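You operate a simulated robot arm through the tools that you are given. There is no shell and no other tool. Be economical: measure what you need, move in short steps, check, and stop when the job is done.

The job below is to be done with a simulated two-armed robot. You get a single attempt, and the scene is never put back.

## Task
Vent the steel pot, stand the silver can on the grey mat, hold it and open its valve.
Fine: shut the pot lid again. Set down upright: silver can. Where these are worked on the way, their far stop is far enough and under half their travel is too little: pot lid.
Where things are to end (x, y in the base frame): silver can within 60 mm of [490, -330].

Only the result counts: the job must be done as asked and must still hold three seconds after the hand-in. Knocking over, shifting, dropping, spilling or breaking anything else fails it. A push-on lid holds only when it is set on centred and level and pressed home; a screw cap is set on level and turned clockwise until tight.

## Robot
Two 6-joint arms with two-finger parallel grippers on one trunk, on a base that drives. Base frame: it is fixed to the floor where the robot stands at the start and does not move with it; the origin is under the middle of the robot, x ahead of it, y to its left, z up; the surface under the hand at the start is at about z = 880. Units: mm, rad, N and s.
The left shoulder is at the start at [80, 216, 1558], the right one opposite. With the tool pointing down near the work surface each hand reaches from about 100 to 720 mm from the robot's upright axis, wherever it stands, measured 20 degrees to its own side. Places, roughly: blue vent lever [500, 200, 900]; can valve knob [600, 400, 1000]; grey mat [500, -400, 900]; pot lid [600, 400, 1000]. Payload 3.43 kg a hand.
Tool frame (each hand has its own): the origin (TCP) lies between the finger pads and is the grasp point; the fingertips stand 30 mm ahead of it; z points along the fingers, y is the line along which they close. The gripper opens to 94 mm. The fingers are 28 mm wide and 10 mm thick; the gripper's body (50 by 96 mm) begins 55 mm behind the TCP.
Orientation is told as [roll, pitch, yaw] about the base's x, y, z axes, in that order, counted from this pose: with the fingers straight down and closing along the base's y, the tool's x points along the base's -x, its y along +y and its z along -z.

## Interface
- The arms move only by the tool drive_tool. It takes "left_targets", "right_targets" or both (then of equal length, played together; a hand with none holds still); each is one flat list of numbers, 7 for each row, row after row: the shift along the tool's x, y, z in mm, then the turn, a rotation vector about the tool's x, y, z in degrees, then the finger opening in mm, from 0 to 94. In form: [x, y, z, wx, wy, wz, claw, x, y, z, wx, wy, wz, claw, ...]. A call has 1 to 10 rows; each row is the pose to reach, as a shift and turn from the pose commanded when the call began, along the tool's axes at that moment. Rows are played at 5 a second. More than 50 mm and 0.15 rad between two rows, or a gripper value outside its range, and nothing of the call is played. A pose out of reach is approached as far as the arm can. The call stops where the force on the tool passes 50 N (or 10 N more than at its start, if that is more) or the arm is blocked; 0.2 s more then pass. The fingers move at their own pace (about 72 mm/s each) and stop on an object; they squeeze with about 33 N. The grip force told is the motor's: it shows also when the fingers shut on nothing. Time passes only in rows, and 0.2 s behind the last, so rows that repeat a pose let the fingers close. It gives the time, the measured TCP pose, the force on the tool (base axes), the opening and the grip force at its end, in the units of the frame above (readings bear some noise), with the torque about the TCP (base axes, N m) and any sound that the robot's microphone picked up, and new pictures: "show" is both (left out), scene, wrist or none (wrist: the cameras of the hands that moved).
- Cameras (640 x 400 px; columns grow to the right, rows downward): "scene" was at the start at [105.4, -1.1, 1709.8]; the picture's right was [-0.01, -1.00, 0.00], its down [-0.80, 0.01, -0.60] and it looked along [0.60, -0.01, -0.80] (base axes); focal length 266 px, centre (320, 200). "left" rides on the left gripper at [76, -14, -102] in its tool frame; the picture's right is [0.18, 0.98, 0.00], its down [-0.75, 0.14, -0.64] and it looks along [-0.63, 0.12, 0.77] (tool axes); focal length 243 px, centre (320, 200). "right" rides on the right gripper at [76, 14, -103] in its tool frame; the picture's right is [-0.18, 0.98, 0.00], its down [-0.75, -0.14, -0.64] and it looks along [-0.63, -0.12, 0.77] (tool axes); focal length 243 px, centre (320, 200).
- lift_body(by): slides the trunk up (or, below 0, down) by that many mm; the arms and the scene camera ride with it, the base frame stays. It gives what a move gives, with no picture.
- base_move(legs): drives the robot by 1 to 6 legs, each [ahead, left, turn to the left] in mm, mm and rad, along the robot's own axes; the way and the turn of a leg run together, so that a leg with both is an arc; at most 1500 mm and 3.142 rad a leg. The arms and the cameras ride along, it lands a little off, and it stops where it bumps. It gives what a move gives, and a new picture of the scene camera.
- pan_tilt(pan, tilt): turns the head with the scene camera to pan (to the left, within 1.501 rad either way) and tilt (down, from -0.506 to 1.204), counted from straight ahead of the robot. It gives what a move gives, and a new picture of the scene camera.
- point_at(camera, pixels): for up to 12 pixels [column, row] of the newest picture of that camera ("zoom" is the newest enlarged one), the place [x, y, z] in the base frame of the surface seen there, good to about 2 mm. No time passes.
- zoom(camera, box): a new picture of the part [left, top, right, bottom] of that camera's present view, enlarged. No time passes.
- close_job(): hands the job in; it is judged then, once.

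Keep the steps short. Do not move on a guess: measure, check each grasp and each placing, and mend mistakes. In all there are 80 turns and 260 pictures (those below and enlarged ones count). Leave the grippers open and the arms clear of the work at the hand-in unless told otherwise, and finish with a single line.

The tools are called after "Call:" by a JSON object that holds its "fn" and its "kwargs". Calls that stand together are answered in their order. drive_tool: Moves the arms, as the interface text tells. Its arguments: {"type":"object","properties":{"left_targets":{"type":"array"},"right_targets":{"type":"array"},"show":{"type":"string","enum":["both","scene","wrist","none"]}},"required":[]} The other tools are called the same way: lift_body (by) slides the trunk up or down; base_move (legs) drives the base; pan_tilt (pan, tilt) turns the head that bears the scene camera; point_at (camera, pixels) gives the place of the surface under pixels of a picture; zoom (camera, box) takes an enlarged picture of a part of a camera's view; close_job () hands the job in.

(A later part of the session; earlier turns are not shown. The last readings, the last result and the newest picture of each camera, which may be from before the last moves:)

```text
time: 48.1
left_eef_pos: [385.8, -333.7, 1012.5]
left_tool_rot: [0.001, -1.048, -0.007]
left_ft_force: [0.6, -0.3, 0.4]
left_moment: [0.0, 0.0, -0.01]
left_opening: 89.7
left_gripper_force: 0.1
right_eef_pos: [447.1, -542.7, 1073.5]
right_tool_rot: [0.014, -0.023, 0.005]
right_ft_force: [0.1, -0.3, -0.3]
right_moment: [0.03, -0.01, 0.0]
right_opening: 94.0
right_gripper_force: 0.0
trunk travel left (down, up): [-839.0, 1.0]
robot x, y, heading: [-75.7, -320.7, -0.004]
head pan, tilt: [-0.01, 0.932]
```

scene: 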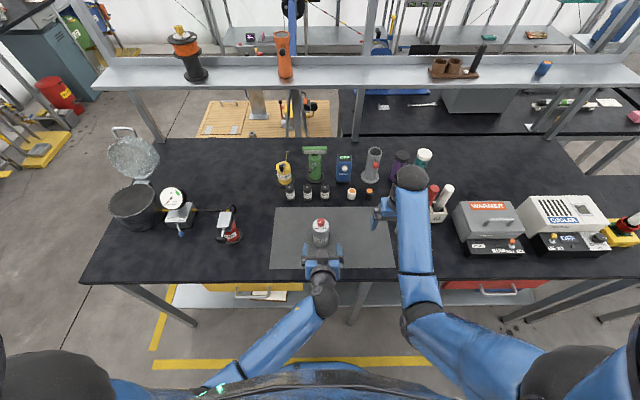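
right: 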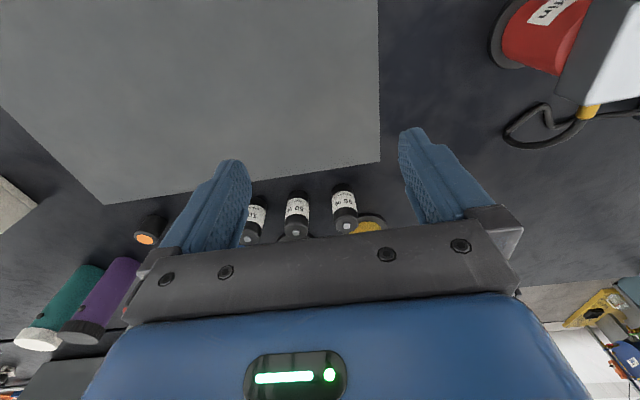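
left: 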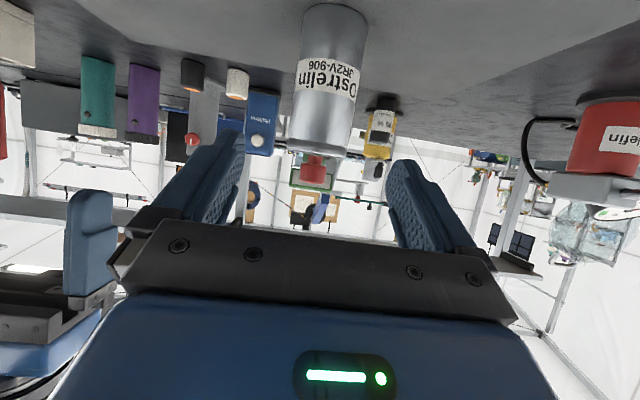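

Perfect view: the can is between the open fingers. I advance 116 mm along the tool axis around the can, without closing yet.

Call:
{"fn": "drive_tool", "kwargs": {"left_targets": [1, 0, 30, 0, 0, 0, 90, 2, 0, 60, 0, 0, 0, 90, 3, 0, 90, 0, 0, 0, 90, 4, 0, 116, 0, 0, 0, 90], "show": "both"}}

Call:
{"fn": "zoom", "kwargs": {"camera": "scene", "box": [280, 190, 370, 270]}}

```text
time: 49.1
left_eef_pos: [482.9, -333.6, 948.2]
left_tool_rot: [0.003, -1.046, -0.007]
left_ft_force: [-0.3, 0.6, 0.3]
left_moment: [-0.02, 0.01, 0.0]
left_opening: 90.0
left_gripper_force: 0.0
right_eef_pos: [446.0, -541.0, 1073.9]
right_tool_rot: [0.016, -0.024, 0.007]
right_ft_force: [0.1, 0.7, 0.0]
right_moment: [0.0, -0.02, 0.04]
right_opening: 93.8
right_gripper_force: 0.1
trunk travel left (down, up): [-839.0, 1.0]
robot x, y, heading: [-76.4, -321.3, -0.003]
head pan, tilt: [-0.01, 0.932]
```

scene: 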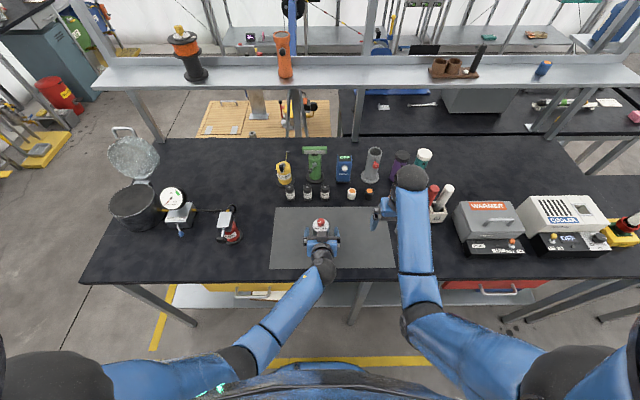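
left: 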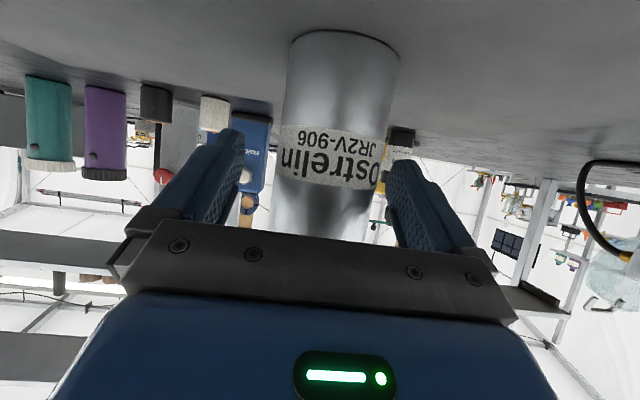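

```text
5.00 times, centred on (325, 230) of scene
```

zoom: 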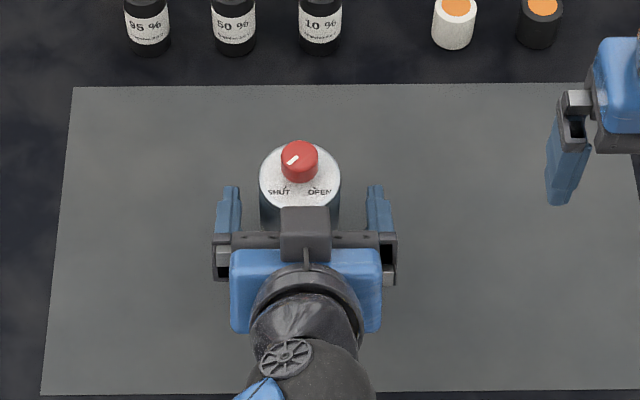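

The can is between the pads. I measure the marks and the grey block on top of the left gripper, and close the left hand on the can.

Call:
{"fn": "point_at", "kwargs": {"camera": "zoom", "pixels": [[305, 215], [305, 245], [298, 150], [298, 172], [282, 160], [316, 160], [283, 186], [316, 187], [300, 205], [264, 175], [337, 175], [300, 195]]}}

Call:
{"fn": "drive_tool", "kwargs": {"left_targets": [0, 0, 0, 0, 0, 0, 65, 0, 0, 0, 0, 0, 0, 45, 0, 0, 0, 0, 0, 0, 35, 0, 0, 0, 0, 0, 0, 35], "show": "none"}}

Call:
{"fn": "zoom", "kwargs": {"camera": "scene", "box": [300, 205, 345, 245]}}

```text
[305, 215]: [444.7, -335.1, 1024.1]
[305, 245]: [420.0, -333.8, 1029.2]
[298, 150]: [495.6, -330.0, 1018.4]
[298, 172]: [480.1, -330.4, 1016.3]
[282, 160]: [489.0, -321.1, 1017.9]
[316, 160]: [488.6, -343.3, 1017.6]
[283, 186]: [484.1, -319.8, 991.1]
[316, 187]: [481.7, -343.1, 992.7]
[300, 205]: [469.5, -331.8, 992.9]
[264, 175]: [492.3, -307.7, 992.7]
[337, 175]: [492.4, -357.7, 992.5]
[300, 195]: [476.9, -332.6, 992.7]
```

```text
time: 50.1
left_eef_pos: [481.6, -332.7, 948.2]
left_tool_rot: [0.002, -1.046, -0.005]
left_ft_force: [-0.8, -0.2, 0.0]
left_moment: [0.03, 0.04, -0.01]
left_opening: 59.7
left_gripper_force: 32.1
right_eef_pos: [444.4, -541.4, 1072.7]
right_tool_rot: [0.013, -0.023, 0.006]
right_ft_force: [-0.6, -0.3, 0.3]
right_moment: [-0.01, 0.04, 0.03]
right_opening: 94.2
right_gripper_force: 0.0
trunk travel left (down, up): [-839.0, 1.0]
robot x, y, heading: [-80.7, -320.6, -0.001]
head pan, tilt: [-0.01, 0.932]
```

```text
10.00 times, centred on (322, 225) of scene
```

zoom: 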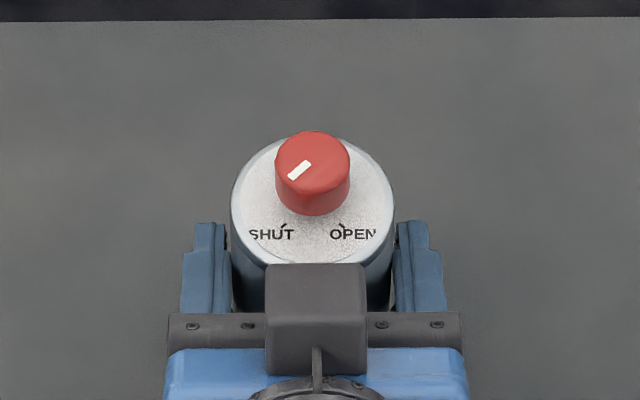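

The left hand holds the can (32 N). The knob is centred at [488, -332], 22 mm wide, z 993–1018. I bring the right hand above it at z≈1100, pre-turned 50° clockwise so it can turn counter-clockwise.

Call:
{"fn": "drive_tool", "kwargs": {"right_targets": [-6, 30, -26, 0.7, 1.3, 8, 80, -12, 60, -26, 0.7, 1.3, 16, 70, -20, 95, -26, 0.7, 1.3, 24, 60, -27, 135, -26, 0.7, 1.3, 32, 60, -35, 175, -26, 0.7, 1.3, 41, 60, -42, 209, -26, 0.7, 1.3, 49, 60], "show": "both"}}

```text
refused: row 5 steps farther than a row can; nothing moved
```

Call:
{"fn": "drive_tool", "kwargs": {"right_targets": [-6, 30, -26, 0.7, 1.3, 8, 80, -12, 62, -26, 0.7, 1.3, 16, 70, -18, 94, -26, 0.7, 1.3, 24, 60, -24, 126, -26, 0.7, 1.3, 32, 60, -30, 158, -26, 0.7, 1.3, 40, 60, -36, 188, -26, 0.7, 1.3, 48, 60, -42, 209, -26, 0.7, 1.3, 50, 60], "show": "both"}}

```text
time: 51.7
left_eef_pos: [481.5, -334.2, 947.9]
left_tool_rot: [0.003, -1.048, -0.005]
left_ft_force: [0.1, -0.1, -0.3]
left_moment: [0.06, -0.04, -0.02]
left_opening: 59.3
left_gripper_force: 33.6
right_eef_pos: [485.3, -334.1, 1101.4]
right_tool_rot: [0.005, 0.009, -0.87]
right_ft_force: [1.2, -0.2, -0.8]
right_moment: [0.01, 0.02, -0.01]
right_opening: 60.1
right_gripper_force: 0.1
right hand out of reach, approached as far as the arm can: row 1, 2, 3, 4, 5
trunk travel left (down, up): [-839.0, 1.0]
robot x, y, heading: [-76.8, -321.7, 0.002]
head pan, tilt: [-0.01, 0.932]
```

scene: 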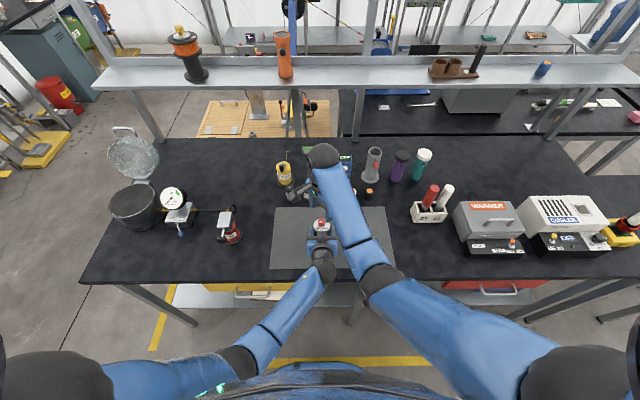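
right: 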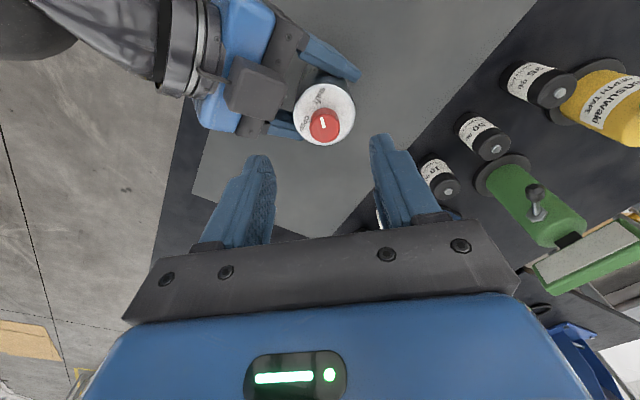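

Call:
{"fn": "point_at", "kwargs": {"camera": "right", "pixels": [[324, 122], [313, 126], [335, 122], [322, 112], [326, 134], [300, 118], [348, 105]]}}

Call:
{"fn": "zoom", "kwargs": {"camera": "right", "box": [270, 60, 390, 160]}}

```text
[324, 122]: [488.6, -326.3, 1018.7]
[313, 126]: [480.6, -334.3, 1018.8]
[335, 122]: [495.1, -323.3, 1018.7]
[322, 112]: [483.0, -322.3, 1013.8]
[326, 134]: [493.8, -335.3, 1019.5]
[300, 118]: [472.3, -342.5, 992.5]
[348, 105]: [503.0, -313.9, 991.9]
```

```text
4.00 times, centred on (330, 110) of right
```

zoom: 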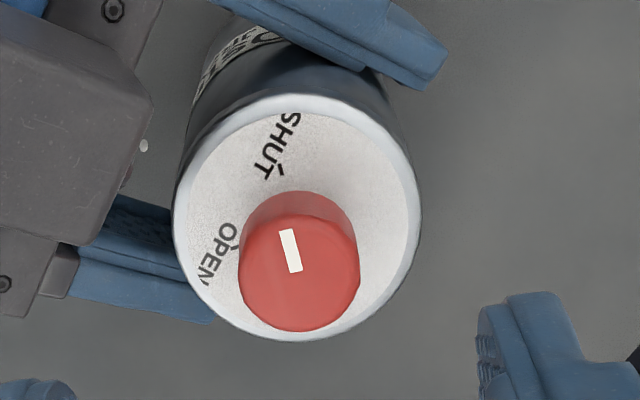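

The knob is centred near [488.5, -331]. I narrow the right fingers to 42 mm, shift 4 mm and descend to z≈1028 (tips at about 998, top plate at 993).

Call:
{"fn": "drive_tool", "kwargs": {"right_targets": [0, 4, 0, 0, 0, 0, 42, 0, 4, 25, 0, 0, 0, 42, 0, 4, 50, 0, 0, 0, 42, 0, 4, 72, 0, 0, 0, 42], "show": "wrist"}}

Call:
{"fn": "zoom", "kwargs": {"camera": "right", "box": [220, 60, 420, 260]}}

```text
time: 52.7
left_eef_pos: [482.5, -333.5, 948.5]
left_tool_rot: [0.005, -1.047, -0.004]
left_ft_force: [-0.5, 0.5, 0.5]
left_moment: [0.05, 0.0, 0.0]
left_opening: 59.5
left_gripper_force: 33.1
right_eef_pos: [487.9, -329.3, 1029.7]
right_tool_rot: [0.005, 0.01, -0.867]
right_ft_force: [-0.4, 0.4, 0.9]
right_moment: [-0.01, -0.01, -0.01]
right_opening: 42.0
right_gripper_force: 0.1
trunk travel left (down, up): [-839.0, 1.0]
robot x, y, heading: [-78.4, -321.0, -0.003]
head pan, tilt: [-0.01, 0.932]
```

right: 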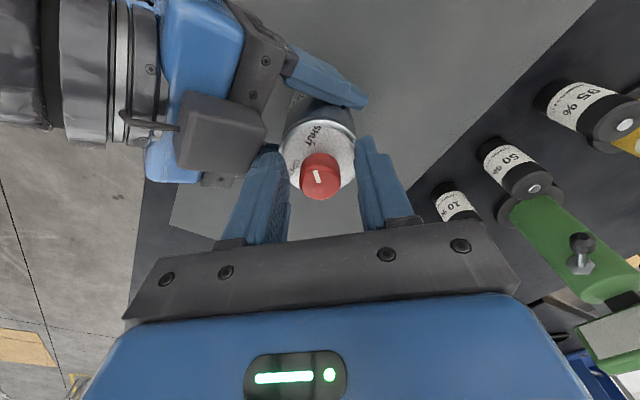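

```text
2.00 times, centred on (320, 160) of right
```

zoom: 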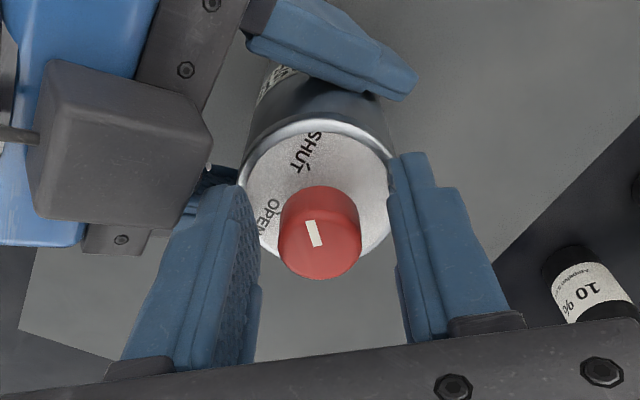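

The knob sits between the right fingers. I close on it.

Call:
{"fn": "drive_tool", "kwargs": {"right_targets": [-1.5, 0, 1, 0, 0, 0, 30, -1.5, 0, 1, 0, 0, 0, 15, -1.5, 0, 1, 0, 0, 0, 10, -1.5, 0, 1, 0, 0, 0, 10], "show": "none"}}

```text
time: 53.7
left_eef_pos: [482.7, -333.1, 947.8]
left_tool_rot: [0.003, -1.048, -0.005]
left_ft_force: [9.2, 6.4, 0.5]
left_moment: [-0.25, 0.37, 0.09]
left_opening: 59.4
left_gripper_force: 32.6
right_eef_pos: [488.8, -329.6, 1028.4]
right_tool_rot: [0.002, 0.009, -0.867]
right_ft_force: [-10.2, -6.2, 2.6]
right_moment: [-0.13, 0.48, -0.07]
right_opening: 23.6
right_gripper_force: 32.9
trunk travel left (down, up): [-839.0, 1.0]
robot x, y, heading: [-78.4, -321.7, -0.004]
head pan, tilt: [-0.01, 0.932]
```

Gripped at 23.6 mm, with about 12 N side load between the hands. I shift the right hand 2.5 mm along its -y to relieve this, then turn the knob counter-clockwise.

Call:
{"fn": "drive_tool", "kwargs": {"right_targets": [0, -2.5, 0, 0, 0, 0, 10, 0, -2.5, 0, 0, 0, -8, 10, 0, -2.5, 0, 0, 0, -16, 10, 0, -2.5, 0, 0, 0, -24, 10], "show": "wrist"}}

```text
time: 54.7
left_eef_pos: [483.1, -333.6, 949.6]
left_tool_rot: [0.003, -1.047, -0.005]
left_ft_force: [-11.7, 3.0, 13.3]
left_moment: [-0.09, -0.8, 0.04]
left_opening: 59.6
left_gripper_force: 32.9
right_eef_pos: [488.0, -332.4, 1028.8]
right_tool_rot: [0.01, 0.008, -0.447]
right_ft_force: [11.5, -3.0, -15.0]
right_moment: [-0.12, -0.24, -0.01]
right_opening: 23.6
right_gripper_force: 32.7
trunk travel left (down, up): [-839.0, 1.0]
robot x, y, heading: [-78.8, -322.0, 0.002]
head pan, tilt: [-0.01, 0.932]
```

right: 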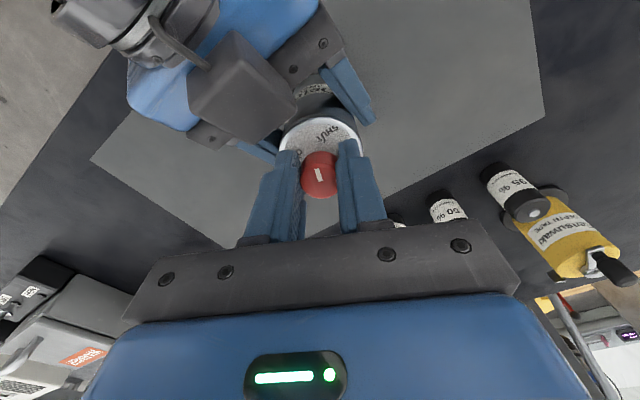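

The knob turns with the fingers while the can stays put (its SHUT label moved relative to the hand). I continue counter-clockwise with a small correction.

Call:
{"fn": "drive_tool", "kwargs": {"right_targets": [-1.3, 0.7, 1.5, 0, 0, -8, 10, -1.3, 0.7, 1.5, 0, 0, -16, 10, -1.3, 0.7, 1.5, 0, 0, -24, 10, -1.3, 0.7, 1.5, 0, 0, -32, 10, -1.3, 0.7, 1.5, 0, 0, -40, 10, -1.3, 0.7, 1.5, 0, 0, -48, 10], "show": "wrist"}}

Call:
{"fn": "zoom", "kwargs": {"camera": "right", "box": [220, 60, 420, 260]}}

```text
time: 56.1
left_eef_pos: [482.6, -331.7, 949.9]
left_tool_rot: [0.005, -1.047, -0.005]
left_ft_force: [7.6, 21.8, 4.7]
left_moment: [-0.26, -0.01, 0.22]
left_opening: 58.7
left_gripper_force: 33.4
right_eef_pos: [487.5, -332.6, 1030.2]
right_tool_rot: [0.007, 0.002, 0.39]
right_ft_force: [-6.7, -17.8, 0.7]
right_moment: [-0.72, 0.69, -0.07]
right_opening: 23.7
right_gripper_force: 32.9
trunk travel left (down, up): [-839.0, 1.0]
robot x, y, heading: [-76.8, -321.4, 0.001]
head pan, tilt: [-0.01, 0.932]
```

right: 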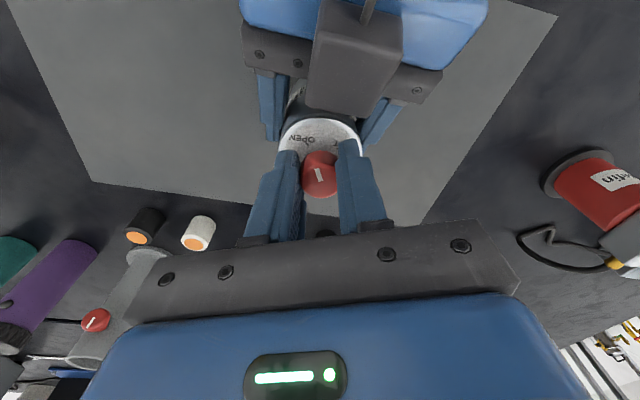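

```text
2.00 times, centred on (320, 160) of right
```

zoom: 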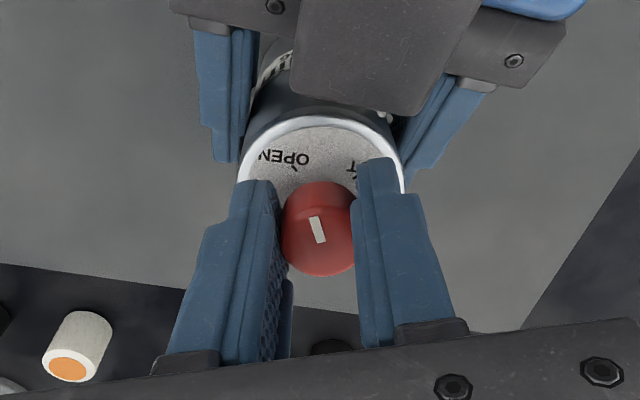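

72° turned; the pointer nears OPEN. I relieve the side load and continue to the stop.

Call:
{"fn": "drive_tool", "kwargs": {"right_targets": [1.7, -1.5, 0, 0, 0, -7, 10, 1.7, -1.5, 0, 0, 0, -14, 10, 1.7, -1.5, 0, 0, 0, -21, 10, 1.7, -1.5, 0, 0, 0, -28, 10, 1.7, -1.5, 0, 0, 0, -28, 10], "show": "wrist"}}

Call:
{"fn": "zoom", "kwargs": {"camera": "right", "box": [220, 60, 420, 260]}}

```text
time: 57.3
left_eef_pos: [482.5, -332.7, 948.5]
left_tool_rot: [0.004, -1.046, -0.005]
left_ft_force: [-14.7, 19.4, 10.1]
left_moment: [-0.37, -0.48, 0.31]
left_opening: 58.8
left_gripper_force: 33.2
right_eef_pos: [489.2, -334.4, 1029.8]
right_tool_rot: [0.005, -0.009, 0.88]
right_ft_force: [14.0, -17.2, -1.4]
right_moment: [-0.44, -0.49, -0.19]
right_opening: 24.0
right_gripper_force: 33.7
trunk travel left (down, up): [-839.0, 1.0]
robot x, y, heading: [-81.2, -320.2, -0.003]
head pan, tilt: [-0.01, 0.932]
```

right: 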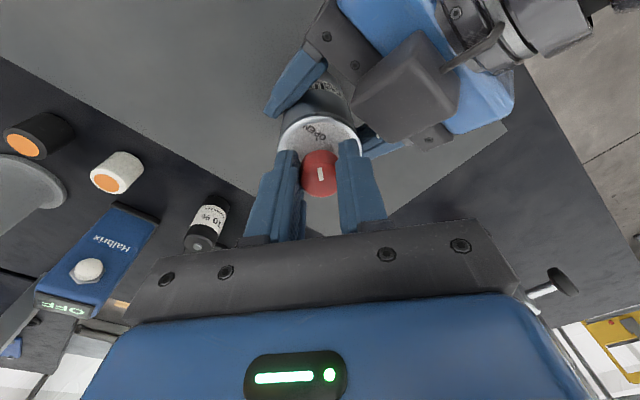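

```text
2.00 times, centred on (320, 160) of right
```

zoom: 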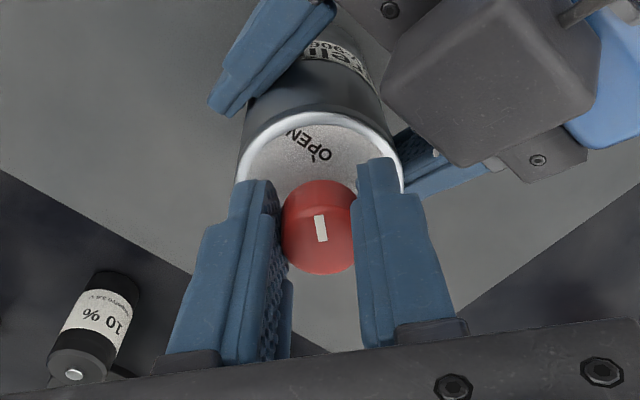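

The pointer shows OPEN; the fingers began to slip (torque rising), so the knob is at its stop. I open the right hand and rise straight up.

Call:
{"fn": "drive_tool", "kwargs": {"right_targets": [0, 0, 0, 0, 0, 0, 30, 0, 0, 0, 0, 0, 0, 44, 0, 0, -25, 0, 0, 0, 44, 0, 0, -50, 0, 0, 0, 44, 0, 0, -70, 0, 0, 0, 44], "show": "wrist"}}

Call:
{"fn": "zoom", "kwargs": {"camera": "right", "box": [270, 60, 390, 160]}}

```text
time: 58.5
left_eef_pos: [482.0, -333.2, 948.9]
left_tool_rot: [0.003, -1.047, -0.006]
left_ft_force: [0.6, -0.8, 0.1]
left_moment: [0.04, 0.06, 0.03]
left_opening: 58.8
left_gripper_force: 33.5
right_eef_pos: [489.7, -334.1, 1102.1]
right_tool_rot: [0.011, -0.008, 0.877]
right_ft_force: [0.6, 0.5, 0.9]
right_moment: [0.0, 0.0, -0.01]
right_opening: 43.9
right_gripper_force: 0.1
trunk travel left (down, up): [-839.0, 1.0]
robot x, y, heading: [-77.9, -319.8, 0.0]
head pan, tilt: [-0.01, 0.932]
```

right: 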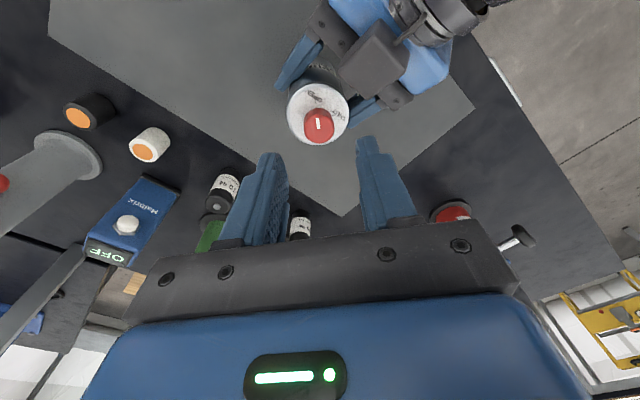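

```text
4.00 times, centred on (330, 110) of right
```

zoom: 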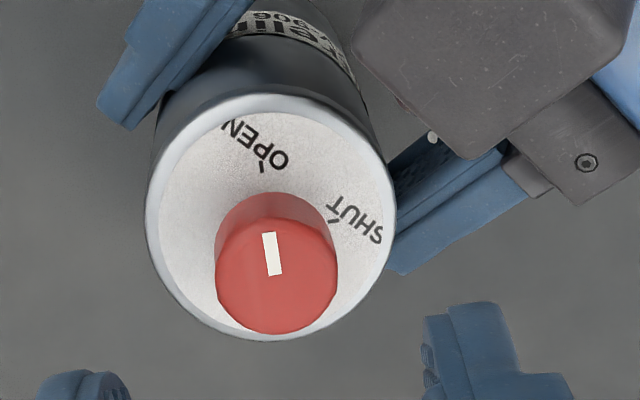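

The valve reads OPEN. Now the left hand opens and backs off along its axis while the right hand returns to the right side.

Call:
{"fn": "drive_tool", "kwargs": {"left_targets": [0, 0, 0, 0, 0, 0, 66, 0, 0, 0, 0, 0, 0, 80, 0, 0, 0, 0, 0, 0, 92, 0, 0, -25, 0, 0, 0, 92, 0, 0, -55, 0, 0, 0, 92, 0, 0, -90, 0, 0, 0, 92, 0, 0, -125, 0, 0, 0, 92], "right_targets": [26, -14, 0, 0, 0, 7, 44, 52, -28, 0, 0, 0, 14, 44, 78, -42, 0, 0, 0, 21, 60, 104, -56, 0, 0, 0, 28, 70, 130, -70, 0, 0, 0, 35, 80, 156, -84, 0, 0, 0, 42, 90, 180, -97, 0, 0, 0, 50, 90], "show": "both"}}

Call:
{"fn": "zoom", "kwargs": {"camera": "scene", "box": [290, 190, 350, 250]}}

```text
time: 60.1
left_eef_pos: [372.6, -332.5, 1010.4]
left_tool_rot: [0.005, -1.05, -0.006]
left_ft_force: [-0.7, 0.7, 0.6]
left_moment: [0.02, -0.04, -0.02]
left_opening: 91.9
left_gripper_force: 0.1
right_eef_pos: [458.8, -535.8, 1074.1]
right_tool_rot: [0.012, 0.0, 0.003]
right_ft_force: [-0.5, 0.1, -0.7]
right_moment: [0.02, 0.0, 0.02]
right_opening: 89.8
right_gripper_force: 0.1
right hand out of reach, approached as far as the arm can: row 3, 4, 5, 6, 7
trunk travel left (down, up): [-839.0, 1.0]
robot x, y, heading: [-80.8, -327.1, -0.001]
head pan, tilt: [-0.01, 0.932]
```

scene: 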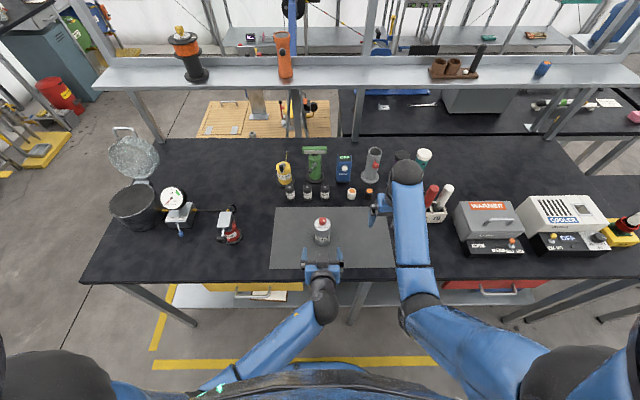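
right: 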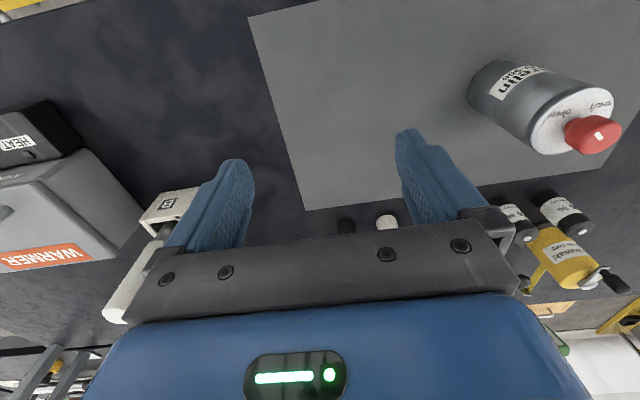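
left: 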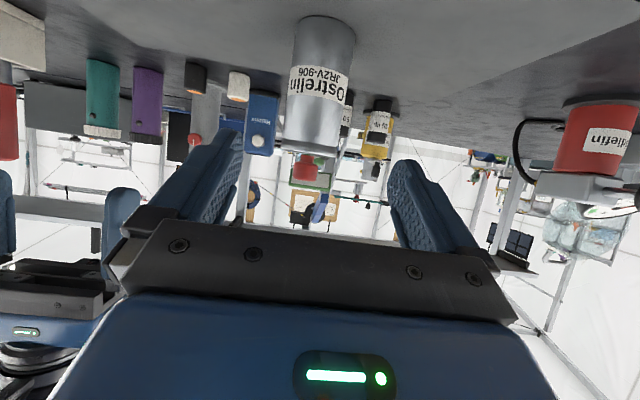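

```text
6.67 times, centred on (320, 220) of scene
```

zoom: 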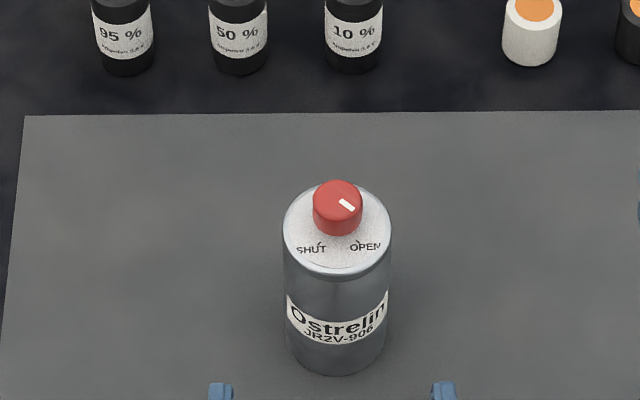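

The can stands upright with its valve OPEN. Next is shutting the lid: I drive back left 322 mm, the left hand staying in front of everything at x≈373.

Call:
{"fn": "base_move", "kwargs": {"legs": [[0, 324, 0]]}}

```text
time: 62.2
left_eef_pos: [374.2, -14.4, 1010.3]
left_tool_rot: [0.008, -1.048, -0.009]
left_ft_force: [-1.0, -0.9, 0.0]
left_moment: [0.03, -0.02, 0.0]
left_opening: 91.9
left_gripper_force: 0.1
right_eef_pos: [459.7, -217.9, 1072.8]
right_tool_rot: [0.014, 0.001, 0.005]
right_ft_force: [0.3, 0.3, -0.4]
right_moment: [0.02, 0.02, -0.02]
right_opening: 89.9
right_gripper_force: 0.1
trunk travel left (down, up): [-839.0, 1.0]
robot x, y, heading: [-78.9, -0.6, 0.005]
head pan, tilt: [-0.01, 0.932]
```

scene: 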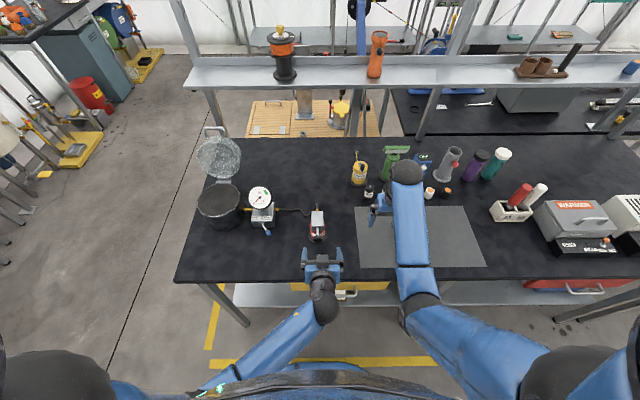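

Call:
{"fn": "drive_tool", "kwargs": {"left_targets": [-16, 40, -4, -2.1, -2.1, 7.9, 90, -32, 80, -8, -4.2, -4.2, 15.8, 80, -47, 120, -11, -6.3, -6.3, 23.7, 70, -63, 160, -15, -8.4, -8.4, 31.6, 60, -79, 200, -19, -10.6, -10.6, 39.5, 50, -95, 240, -22, -12.7, -12.7, 47.4, 45, -110, 280, -26, -14.8, -14.8, 55.3, 45, -126, 320, -30, -16.9, -16.9, 63.2, 45, -142, 360, -33, -19, -19, 71.1, 45, -158, 400, -37, -21.1, -21.1, 79, 45], "show": "none"}}

```text
time: 64.4
left_eef_pos: [422.2, 388.3, 1164.5]
left_tool_rot: [1.526, -0.151, -1.528]
left_ft_force: [0.3, 0.1, -0.4]
left_moment: [0.04, -0.02, -0.01]
left_opening: 44.7
left_gripper_force: 0.1
right_eef_pos: [460.6, -215.2, 1072.9]
right_tool_rot: [0.009, 0.003, 0.005]
right_ft_force: [0.2, 0.3, -0.4]
right_moment: [-0.04, 0.0, 0.0]
right_opening: 89.9
right_gripper_force: 0.1
trunk travel left (down, up): [-839.0, 1.0]
robot x, y, heading: [-77.4, -2.3, 0.001]
head pan, tilt: [-0.01, 0.932]
```

The turn went well. I measure the lid's handle bar in the scene view before approaching.

Call:
{"fn": "zoom", "kwargs": {"camera": "scene", "box": [185, 110, 255, 180]}}

Call:
{"fn": "drive_tool", "kwargs": {"left_targets": [0, 0, 10, -1.2, -1.2, 4.4, 45, 0, 0, 20, -2.3, -2.3, 8.5, 45], "show": "none"}}

```text
5.71 times, centred on (220, 145) of scene
```

zoom: 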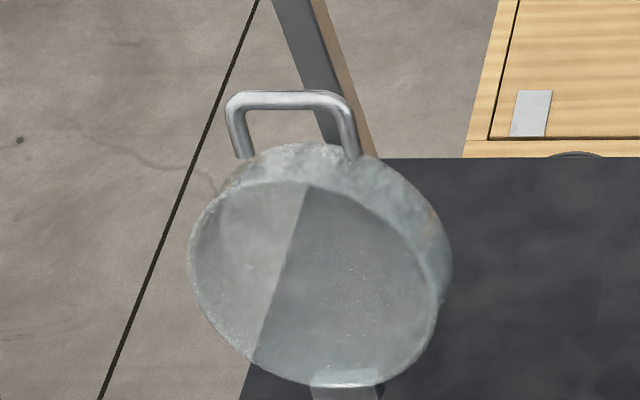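

```text
time: 65.0
left_eef_pos: [440.8, 387.0, 1163.5]
left_tool_rot: [1.57, -0.002, -1.571]
left_ft_force: [-0.9, 0.0, -0.2]
left_moment: [-0.03, 0.02, -0.03]
left_opening: 45.0
left_gripper_force: 0.0
right_eef_pos: [458.5, -214.7, 1072.4]
right_tool_rot: [0.013, 0.002, 0.004]
right_ft_force: [0.2, 0.7, 0.6]
right_moment: [-0.03, 0.02, 0.02]
right_opening: 90.2
right_gripper_force: 0.1
trunk travel left (down, up): [-839.0, 1.0]
robot x, y, heading: [-76.1, -4.9, 0.0]
head pan, tilt: [-0.01, 0.932]
```

Call:
{"fn": "point_at", "kwargs": {"camera": "zoom", "pixels": [[290, 100], [245, 103], [335, 103], [290, 94], [290, 108], [235, 135], [348, 135], [300, 150], [295, 170], [355, 380]]}}

```text
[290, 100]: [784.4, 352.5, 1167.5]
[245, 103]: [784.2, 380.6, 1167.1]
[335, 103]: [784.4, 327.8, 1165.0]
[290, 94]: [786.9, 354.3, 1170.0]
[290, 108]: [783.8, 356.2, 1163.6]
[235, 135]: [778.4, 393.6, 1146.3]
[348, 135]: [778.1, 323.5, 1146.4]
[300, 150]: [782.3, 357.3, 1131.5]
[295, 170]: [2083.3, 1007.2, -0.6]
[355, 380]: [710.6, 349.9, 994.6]
```

The bar centre is at [789, 356, 1166] and the hinge fits at [705, –, 978] with radius 206, so the lid is at about 103°. I lower the trunk 101 mm as before, then bring the left hand up behind the rim, pitched 24° down, parallel to the lid wall.

Call:
{"fn": "lift_body", "kwargs": {"by": -101}}

Call:
{"fn": "drive_tool", "kwargs": {"left_targets": [-4, 18, 25, 0, 0, 0, 45, -8, 36, 55, 0, 0, 0, 40, -12, 55, 90, 3, 0, 0, 35, -16, 75, 125, 7, 0, 0, 30, -20, 95, 160, 12, 0, 0, 26, -24, 115, 195, 16, 0, 0, 24, -28, 132, 230, 20, 0, 0, 24, -31, 144, 258, 24, 0, 0, 24], "show": "both"}}

Call:
{"fn": "zoom", "kwargs": {"camera": "scene", "box": [170, 70, 270, 170]}}

```text
time: 66.4
left_eef_pos: [440.7, 387.7, 1062.3]
left_tool_rot: [1.57, -0.003, -1.571]
left_ft_force: [-0.3, -0.3, -0.3]
left_moment: [0.02, 0.0, -0.03]
left_opening: 45.0
left_gripper_force: 0.1
right_eef_pos: [458.4, -214.9, 973.1]
right_tool_rot: [0.013, -0.001, 0.004]
right_ft_force: [0.3, 0.1, 0.7]
right_moment: [0.0, 0.03, -0.03]
right_opening: 90.0
right_gripper_force: 0.1
trunk travel left (down, up): [-738.0, 102.0]
robot x, y, heading: [-77.3, -6.8, -0.001]
head pan, tilt: [-0.01, 0.932]
```

```text
time: 68.2
left_eef_pos: [700.4, 354.7, 1206.9]
left_tool_rot: [1.148, -0.001, -1.569]
left_ft_force: [0.1, 0.3, 0.0]
left_moment: [0.0, -0.02, -0.01]
left_opening: 24.1
left_gripper_force: 0.0
right_eef_pos: [460.0, -216.1, 971.8]
right_tool_rot: [0.012, 0.002, 0.005]
right_ft_force: [0.5, 0.3, -0.3]
right_moment: [0.01, 0.0, 0.0]
right_opening: 90.1
right_gripper_force: 0.1
trunk travel left (down, up): [-738.0, 102.0]
robot x, y, heading: [-79.8, -4.2, -0.0]
head pan, tilt: [-0.01, 0.932]
```

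scene: 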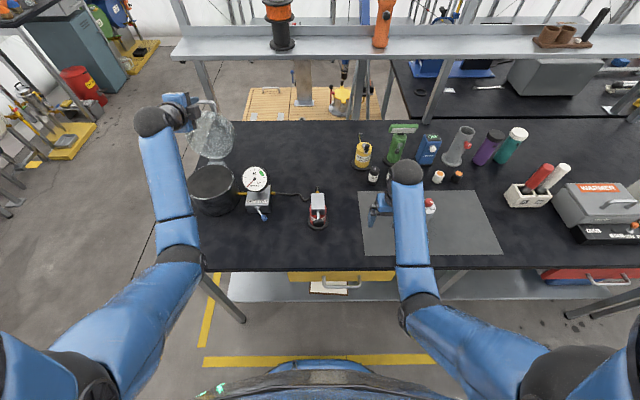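
left: 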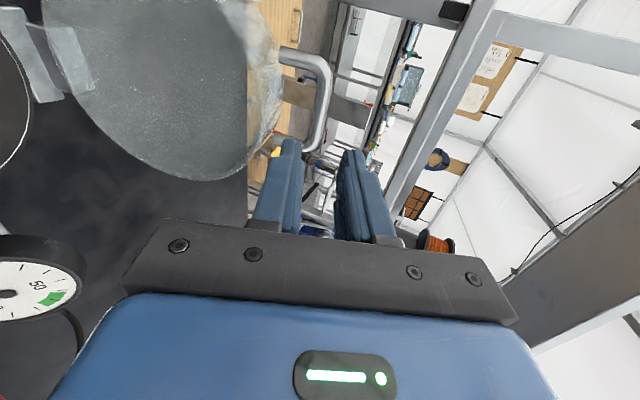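

```text
4.00 times, centred on (220, 120) of scene
```

zoom: 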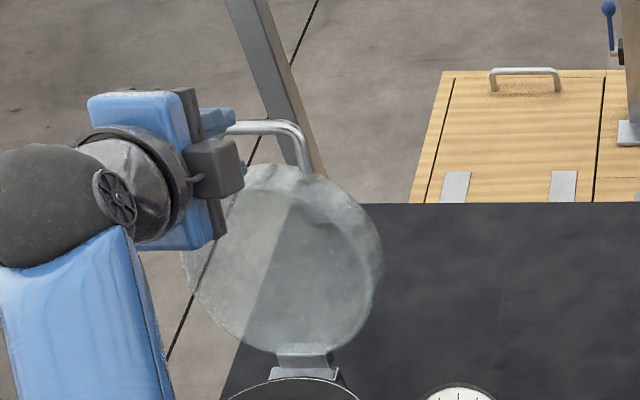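

Call:
{"fn": "point_at", "kwargs": {"camera": "left", "pixels": [[322, 80], [320, 110], [314, 135], [327, 100], [312, 100], [300, 55], [265, 110], [248, 60]]}}

```text
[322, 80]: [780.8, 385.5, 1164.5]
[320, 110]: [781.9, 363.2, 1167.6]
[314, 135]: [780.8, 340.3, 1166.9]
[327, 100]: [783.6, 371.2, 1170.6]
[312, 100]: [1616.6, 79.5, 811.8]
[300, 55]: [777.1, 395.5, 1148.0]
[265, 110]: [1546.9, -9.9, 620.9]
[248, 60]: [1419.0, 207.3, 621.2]
```

The bar is 95 mm ahead and 2 mm low of the finger line. I advance 80 mm along the tool, 2 mm lower.

Call:
{"fn": "drive_tool", "kwargs": {"left_targets": [1, -2, 25, 0, 0, 0, 24, 1, -2, 45, 0, 0, 0, 24, 1, -2, 63, 0, 0, 0, 24, 1, -2, 80, 0, 0, 0, 24], "show": "wrist"}}

Call:
{"fn": "point_at", "kwargs": {"camera": "left", "pixels": [[320, 110], [325, 150], [322, 180], [315, 210]]}}

```text
time: 69.2
left_eef_pos: [771.6, 356.4, 1171.0]
left_tool_rot: [1.152, -0.002, -1.568]
left_ft_force: [0.0, 0.0, -0.4]
left_moment: [-0.01, 0.01, -0.01]
left_opening: 24.0
left_gripper_force: 0.0
right_eef_pos: [459.5, -215.7, 972.8]
right_tool_rot: [0.013, -0.001, 0.005]
right_ft_force: [0.0, -0.9, 0.6]
right_moment: [0.0, 0.01, 0.03]
right_opening: 89.8
right_gripper_force: 0.0
trunk travel left (down, up): [-738.0, 102.0]
robot x, y, heading: [-74.7, -3.4, -0.003]
head pan, tilt: [-0.01, 0.932]
```

left: 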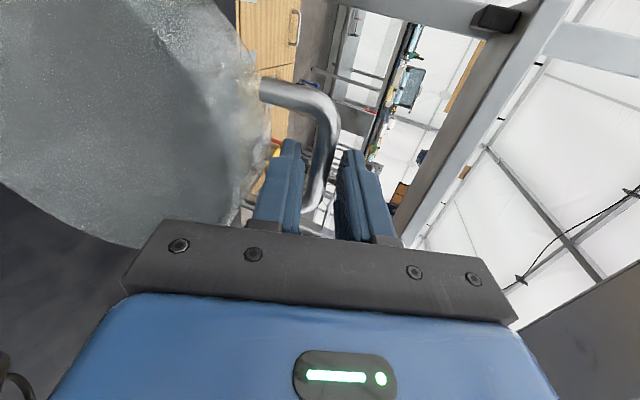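

```text
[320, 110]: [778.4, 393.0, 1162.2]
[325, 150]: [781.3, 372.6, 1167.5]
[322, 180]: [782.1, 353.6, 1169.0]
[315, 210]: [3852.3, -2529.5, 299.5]
```

The bar is centred between the fingers without contact. I grip it and pull back along the hinge arc to about vertical, rotating the tool with the lid.

Call:
{"fn": "drive_tool", "kwargs": {"left_targets": [0, 0, 0, 0, 0, 0, 12, 0, 0, 0, 0, 0, 0, 0, 0, -0.7, -10.5, -3, 0, 0, 0, 0, -1.5, -21.4, -6, 0, 0, 0, 0, -4, -32, -9, 0, 0, 0, 0, -6.7, -42.3, -12, 0, 0, 0, 0, -14.2, -62.5, -18, 0, 0, 0, 0, -23.6, -81.8, -24, 0, 0, 0], "show": "both"}}

Call:
{"fn": "zoom", "kwargs": {"camera": "scene", "box": [170, 90, 270, 190]}}

```text
time: 71.0
left_eef_pos: [687.9, 357.4, 1184.2]
left_tool_rot: [1.568, -0.003, -1.571]
left_ft_force: [-0.7, -4.1, -10.5]
left_moment: [1.31, 0.33, -0.2]
left_opening: 11.8
left_gripper_force: 45.5
right_eef_pos: [459.4, -215.9, 971.7]
right_tool_rot: [0.012, 0.001, 0.006]
right_ft_force: [0.5, -0.9, 0.4]
right_moment: [0.02, -0.04, -0.02]
right_opening: 89.8
right_gripper_force: 0.0
trunk travel left (down, up): [-738.0, 102.0]
robot x, y, heading: [-77.4, -5.9, -0.001]
head pan, tilt: [-0.01, 0.932]
```

scene: 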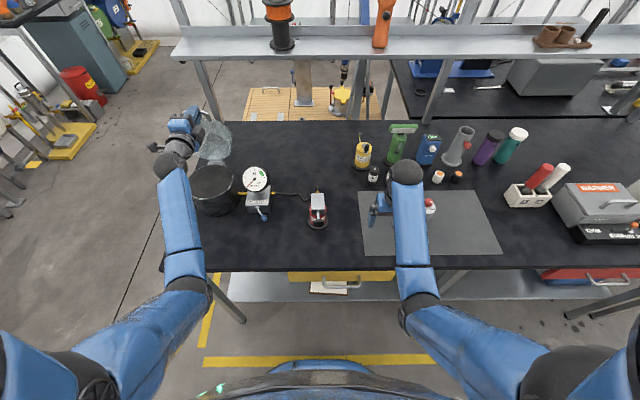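
left: 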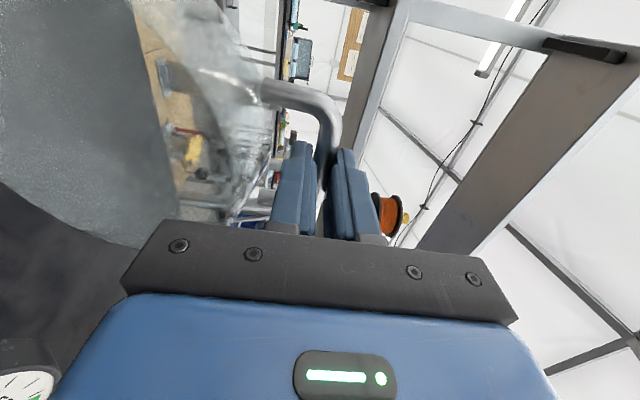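

```text
4.00 times, centred on (220, 140) of scene
```

zoom: 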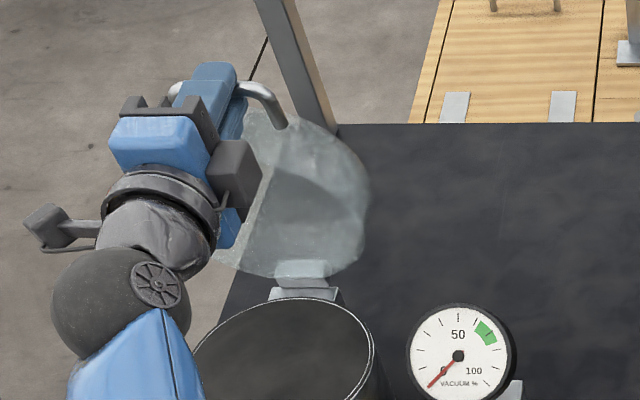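

The lid is vertical and gripped (bar 11.8 mm thick). I continue along the arc with level tool, down to about 18° from shut.

Call:
{"fn": "drive_tool", "kwargs": {"left_targets": [0, -1.5, -22.5, 0, 0, 0, 0, 0, -5.3, -43.6, 0, 0, 0, 0, 0, -11.2, -64.2, 0, 0, 0, 0, 0, -19.2, -84.1, 0, 0, 0, 8, 0, -29.3, -103.1, 0, 0, 0, 16, 0, -41.3, -120.9, 0, 0, 0, 18, 0, -55.1, -137.3, 0, 0, 0, 18, 0, -70.5, -152.2, 0, 0, 0, 18, 0, -87.4, -165.4, 0, 0, 0, 18, 0, -105.6, -176.8, 0, 0, 0, 18], "show": "both"}}

Call:
{"fn": "zoom", "kwargs": {"camera": "scene", "box": [160, 120, 280, 240]}}

```text
time: 73.2
left_eef_pos: [510.6, 356.1, 1077.6]
left_tool_rot: [1.569, 0.0, -1.57]
left_ft_force: [0.9, 0.1, -0.7]
left_moment: [0.01, 0.0, 0.03]
left_opening: 18.6
left_gripper_force: 0.7
right_eef_pos: [459.2, -215.1, 973.1]
right_tool_rot: [0.012, 0.001, 0.005]
right_ft_force: [-0.2, 0.1, 0.4]
right_moment: [0.0, 0.0, 0.03]
right_opening: 90.2
right_gripper_force: 0.0
trunk travel left (down, up): [-738.0, 102.0]
robot x, y, heading: [-78.4, -8.3, 0.001]
head pan, tilt: [-0.01, 0.932]
```

scene: 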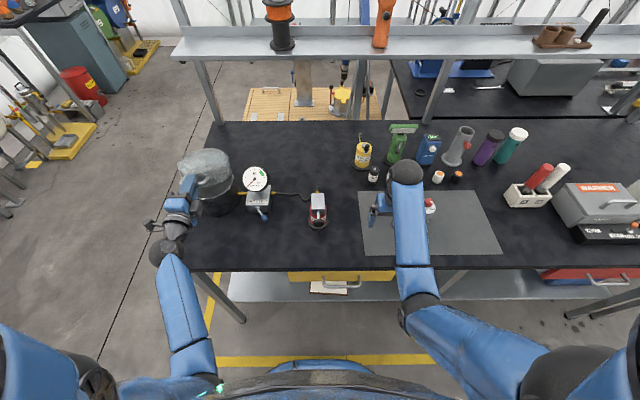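
left: 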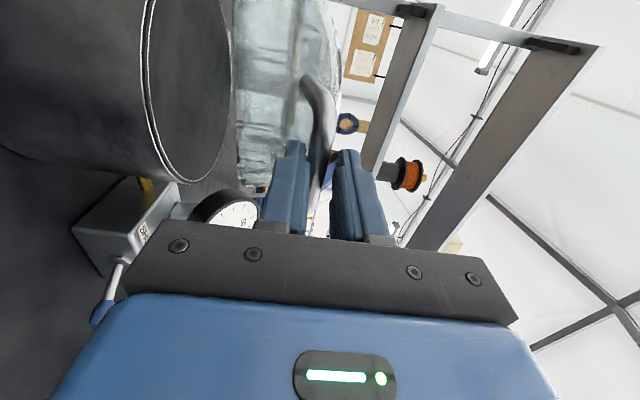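

```text
3.33 times, centred on (220, 180) of scene
```

zoom: 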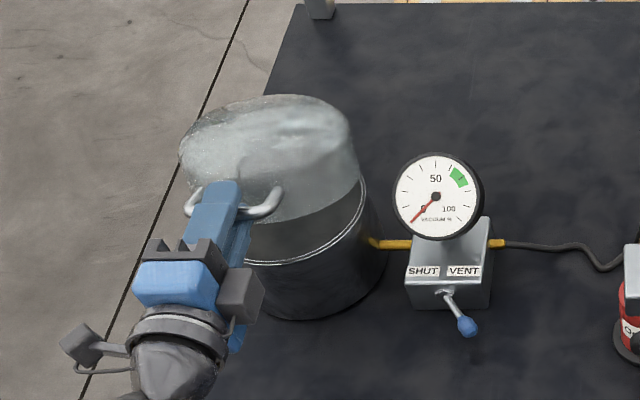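

Almost shut. I lower the last arc gently and press slightly down at the end.

Call:
{"fn": "drive_tool", "kwargs": {"left_targets": [0, -10, -5, 0, 0, 0, 18, 0, -19.3, -9.4, 0, 0, 0, 18, 0, -29.5, -13.5, 0, 0, 0, 18, 0, -39.5, -16.7, 0, 0, 0, 18, 0, -50, -19.5, 0, 0, 0, 18, 0, -60.3, -21.9, 0, 0, 0, 18, 0, -66, -22.5, 0, 0, 0, 18], "show": "wrist"}}

Call:
{"fn": "zoom", "kwargs": {"camera": "scene", "box": [160, 120, 280, 240]}}

```text
time: 74.8
left_eef_pos: [487.6, 357.2, 1019.5]
left_tool_rot: [1.564, -0.006, -1.572]
left_ft_force: [0.2, 0.8, -0.6]
left_moment: [0.04, 0.01, -0.01]
left_opening: 18.9
left_gripper_force: 0.6
left hand out of reach, approached as far as the arm can: row 7
right_eef_pos: [458.8, -214.3, 972.6]
right_tool_rot: [0.014, 0.0, 0.005]
right_ft_force: [0.3, 0.8, -0.7]
right_moment: [0.02, 0.01, 0.01]
right_opening: 90.3
right_gripper_force: 0.0
trunk travel left (down, up): [-738.0, 102.0]
robot x, y, heading: [-80.9, -5.7, 0.003]
head pan, tilt: [-0.01, 0.932]
```

left: 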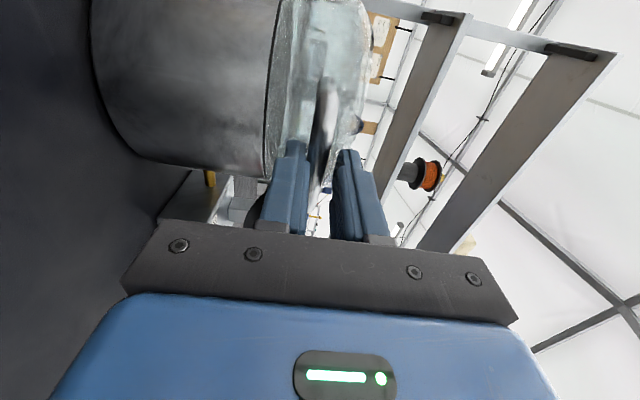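

```text
3.33 times, centred on (220, 180) of scene
```

zoom: 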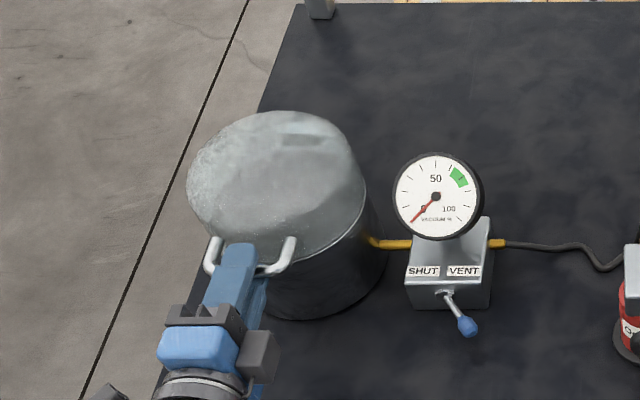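

The lid looks shut. I open to 26 mm so that it rests freely, then press the bar lightly by lowering the trunk 12 mm.

Call:
{"fn": "drive_tool", "kwargs": {"left_targets": [0, 0, 0, 0, 0, 0, 26, 0, 0, 0, 0, 0, 0, 26], "show": "none"}}

Call:
{"fn": "lift_body", "kwargs": {"by": -12}}

Call:
{"fn": "lift_body", "kwargs": {"by": 12}}

```text
time: 75.4
left_eef_pos: [487.8, 356.8, 1018.8]
left_tool_rot: [1.564, -0.003, -1.572]
left_ft_force: [-0.6, 1.5, 0.0]
left_moment: [-0.01, 0.01, -0.03]
left_opening: 26.1
left_gripper_force: 0.0
right_eef_pos: [459.8, -214.2, 971.8]
right_tool_rot: [0.013, -0.001, 0.005]
right_ft_force: [-0.3, 0.3, -0.3]
right_moment: [-0.04, -0.01, 0.0]
right_opening: 89.9
right_gripper_force: 0.1
trunk travel left (down, up): [-738.0, 102.0]
robot x, y, heading: [-81.3, -1.5, 0.004]
head pan, tilt: [-0.01, 0.932]
```

```text
time: 76.0
left_eef_pos: [487.2, 356.6, 1007.8]
left_tool_rot: [1.564, -0.006, -1.57]
left_ft_force: [0.6, 0.2, 1.6]
left_moment: [0.03, -0.02, -0.01]
left_opening: 27.1
left_gripper_force: 0.9
right_eef_pos: [458.7, -215.4, 960.6]
right_tool_rot: [0.013, 0.0, 0.005]
right_ft_force: [0.2, -0.8, 0.1]
right_moment: [-0.03, 0.01, -0.03]
right_opening: 89.7
right_gripper_force: 0.0
trunk travel left (down, up): [-726.0, 114.0]
robot x, y, heading: [-78.5, -4.2, 0.002]
head pan, tilt: [-0.01, 0.932]
```

```text
time: 76.6
left_eef_pos: [487.8, 356.4, 1020.7]
left_tool_rot: [1.564, -0.004, -1.571]
left_ft_force: [1.2, -0.1, -0.8]
left_moment: [0.02, 0.01, 0.01]
left_opening: 26.1
left_gripper_force: 0.1
right_eef_pos: [459.1, -214.0, 974.1]
right_tool_rot: [0.013, 0.003, 0.005]
right_ft_force: [0.6, 0.3, 0.6]
right_moment: [0.0, -0.01, 0.0]
right_opening: 90.2
right_gripper_force: 0.1
trunk travel left (down, up): [-738.0, 102.0]
robot x, y, heading: [-78.2, -2.6, -0.002]
head pan, tilt: [-0.01, 0.932]
```

The bar's top sits at z≈1021 as at the start, so the lid is shut. I withdraw the left hand straight back and check the final scene.

Call:
{"fn": "drive_tool", "kwargs": {"left_targets": [0, -1, 0, 0, 0, 0, 34, 0, -1, -20, 0, 0, 0, 34, 0, -1, -45, 0, 0, 0, 50, 0, 0, -80, 0, 0, 0, 70, 0, 30, -110, 0, 0, 0, 90, 0, 60, -120, 0, 0, 0, 90], "show": "scene"}}

Call:
{"fn": "zoom", "kwargs": {"camera": "scene", "box": [160, 130, 340, 240]}}

Call:
{"fn": "zoom", "kwargs": {"camera": "scene", "box": [340, 120, 540, 250]}}

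```text
time: 78.2
left_eef_pos: [404.3, 339.4, 1102.1]
left_tool_rot: [1.614, 0.042, -1.665]
left_ft_force: [-0.1, 0.0, 0.6]
left_moment: [-0.02, -0.01, -0.03]
left_opening: 89.9
left_gripper_force: 0.1
left hand out of reach, approached as far as the arm can: row 4
right_eef_pos: [458.8, -214.3, 968.2]
right_tool_rot: [0.011, 0.003, 0.004]
right_ft_force: [0.5, -1.0, 0.3]
right_moment: [-0.02, -0.02, 0.02]
right_opening: 89.7
right_gripper_force: 0.0
trunk travel left (down, up): [-738.0, 102.0]
robot x, y, heading: [-79.7, 0.2, -0.0]
head pan, tilt: [-0.01, 0.932]
stopped in row 6 (left hand): the arm was blocked; the commanded pose is now the measured one
```

scene: 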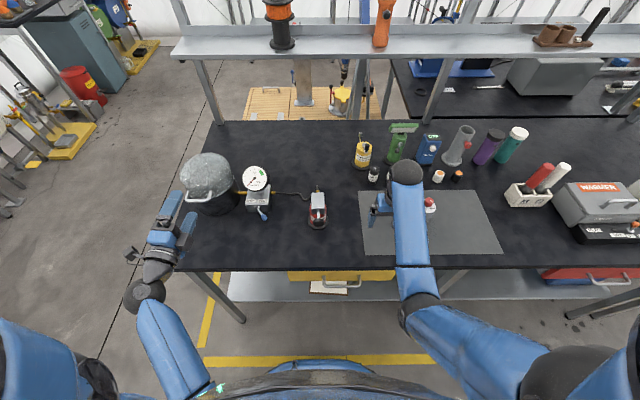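

```text
3.56 times, centred on (250, 185) of scene
```

zoom: 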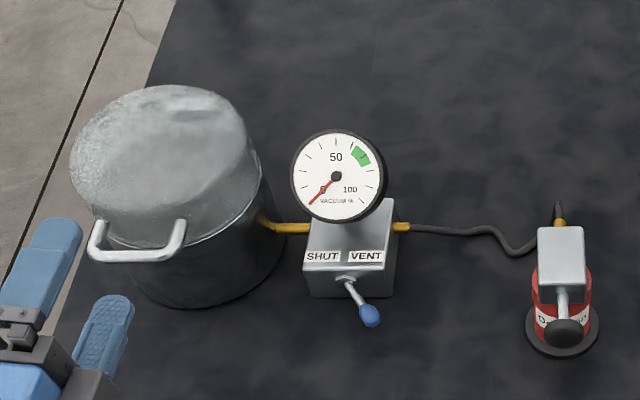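

```text
3.08 times, centred on (440, 185) of scene
```

zoom: 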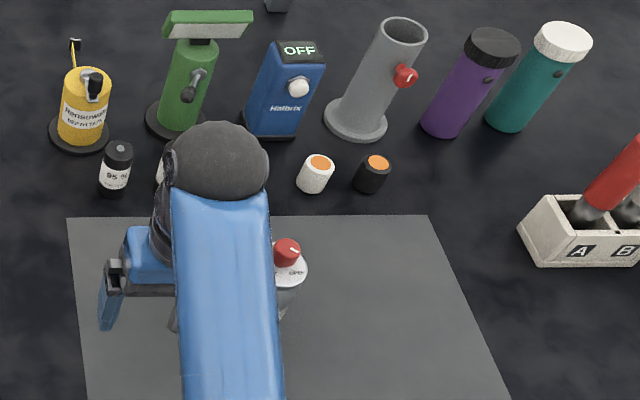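

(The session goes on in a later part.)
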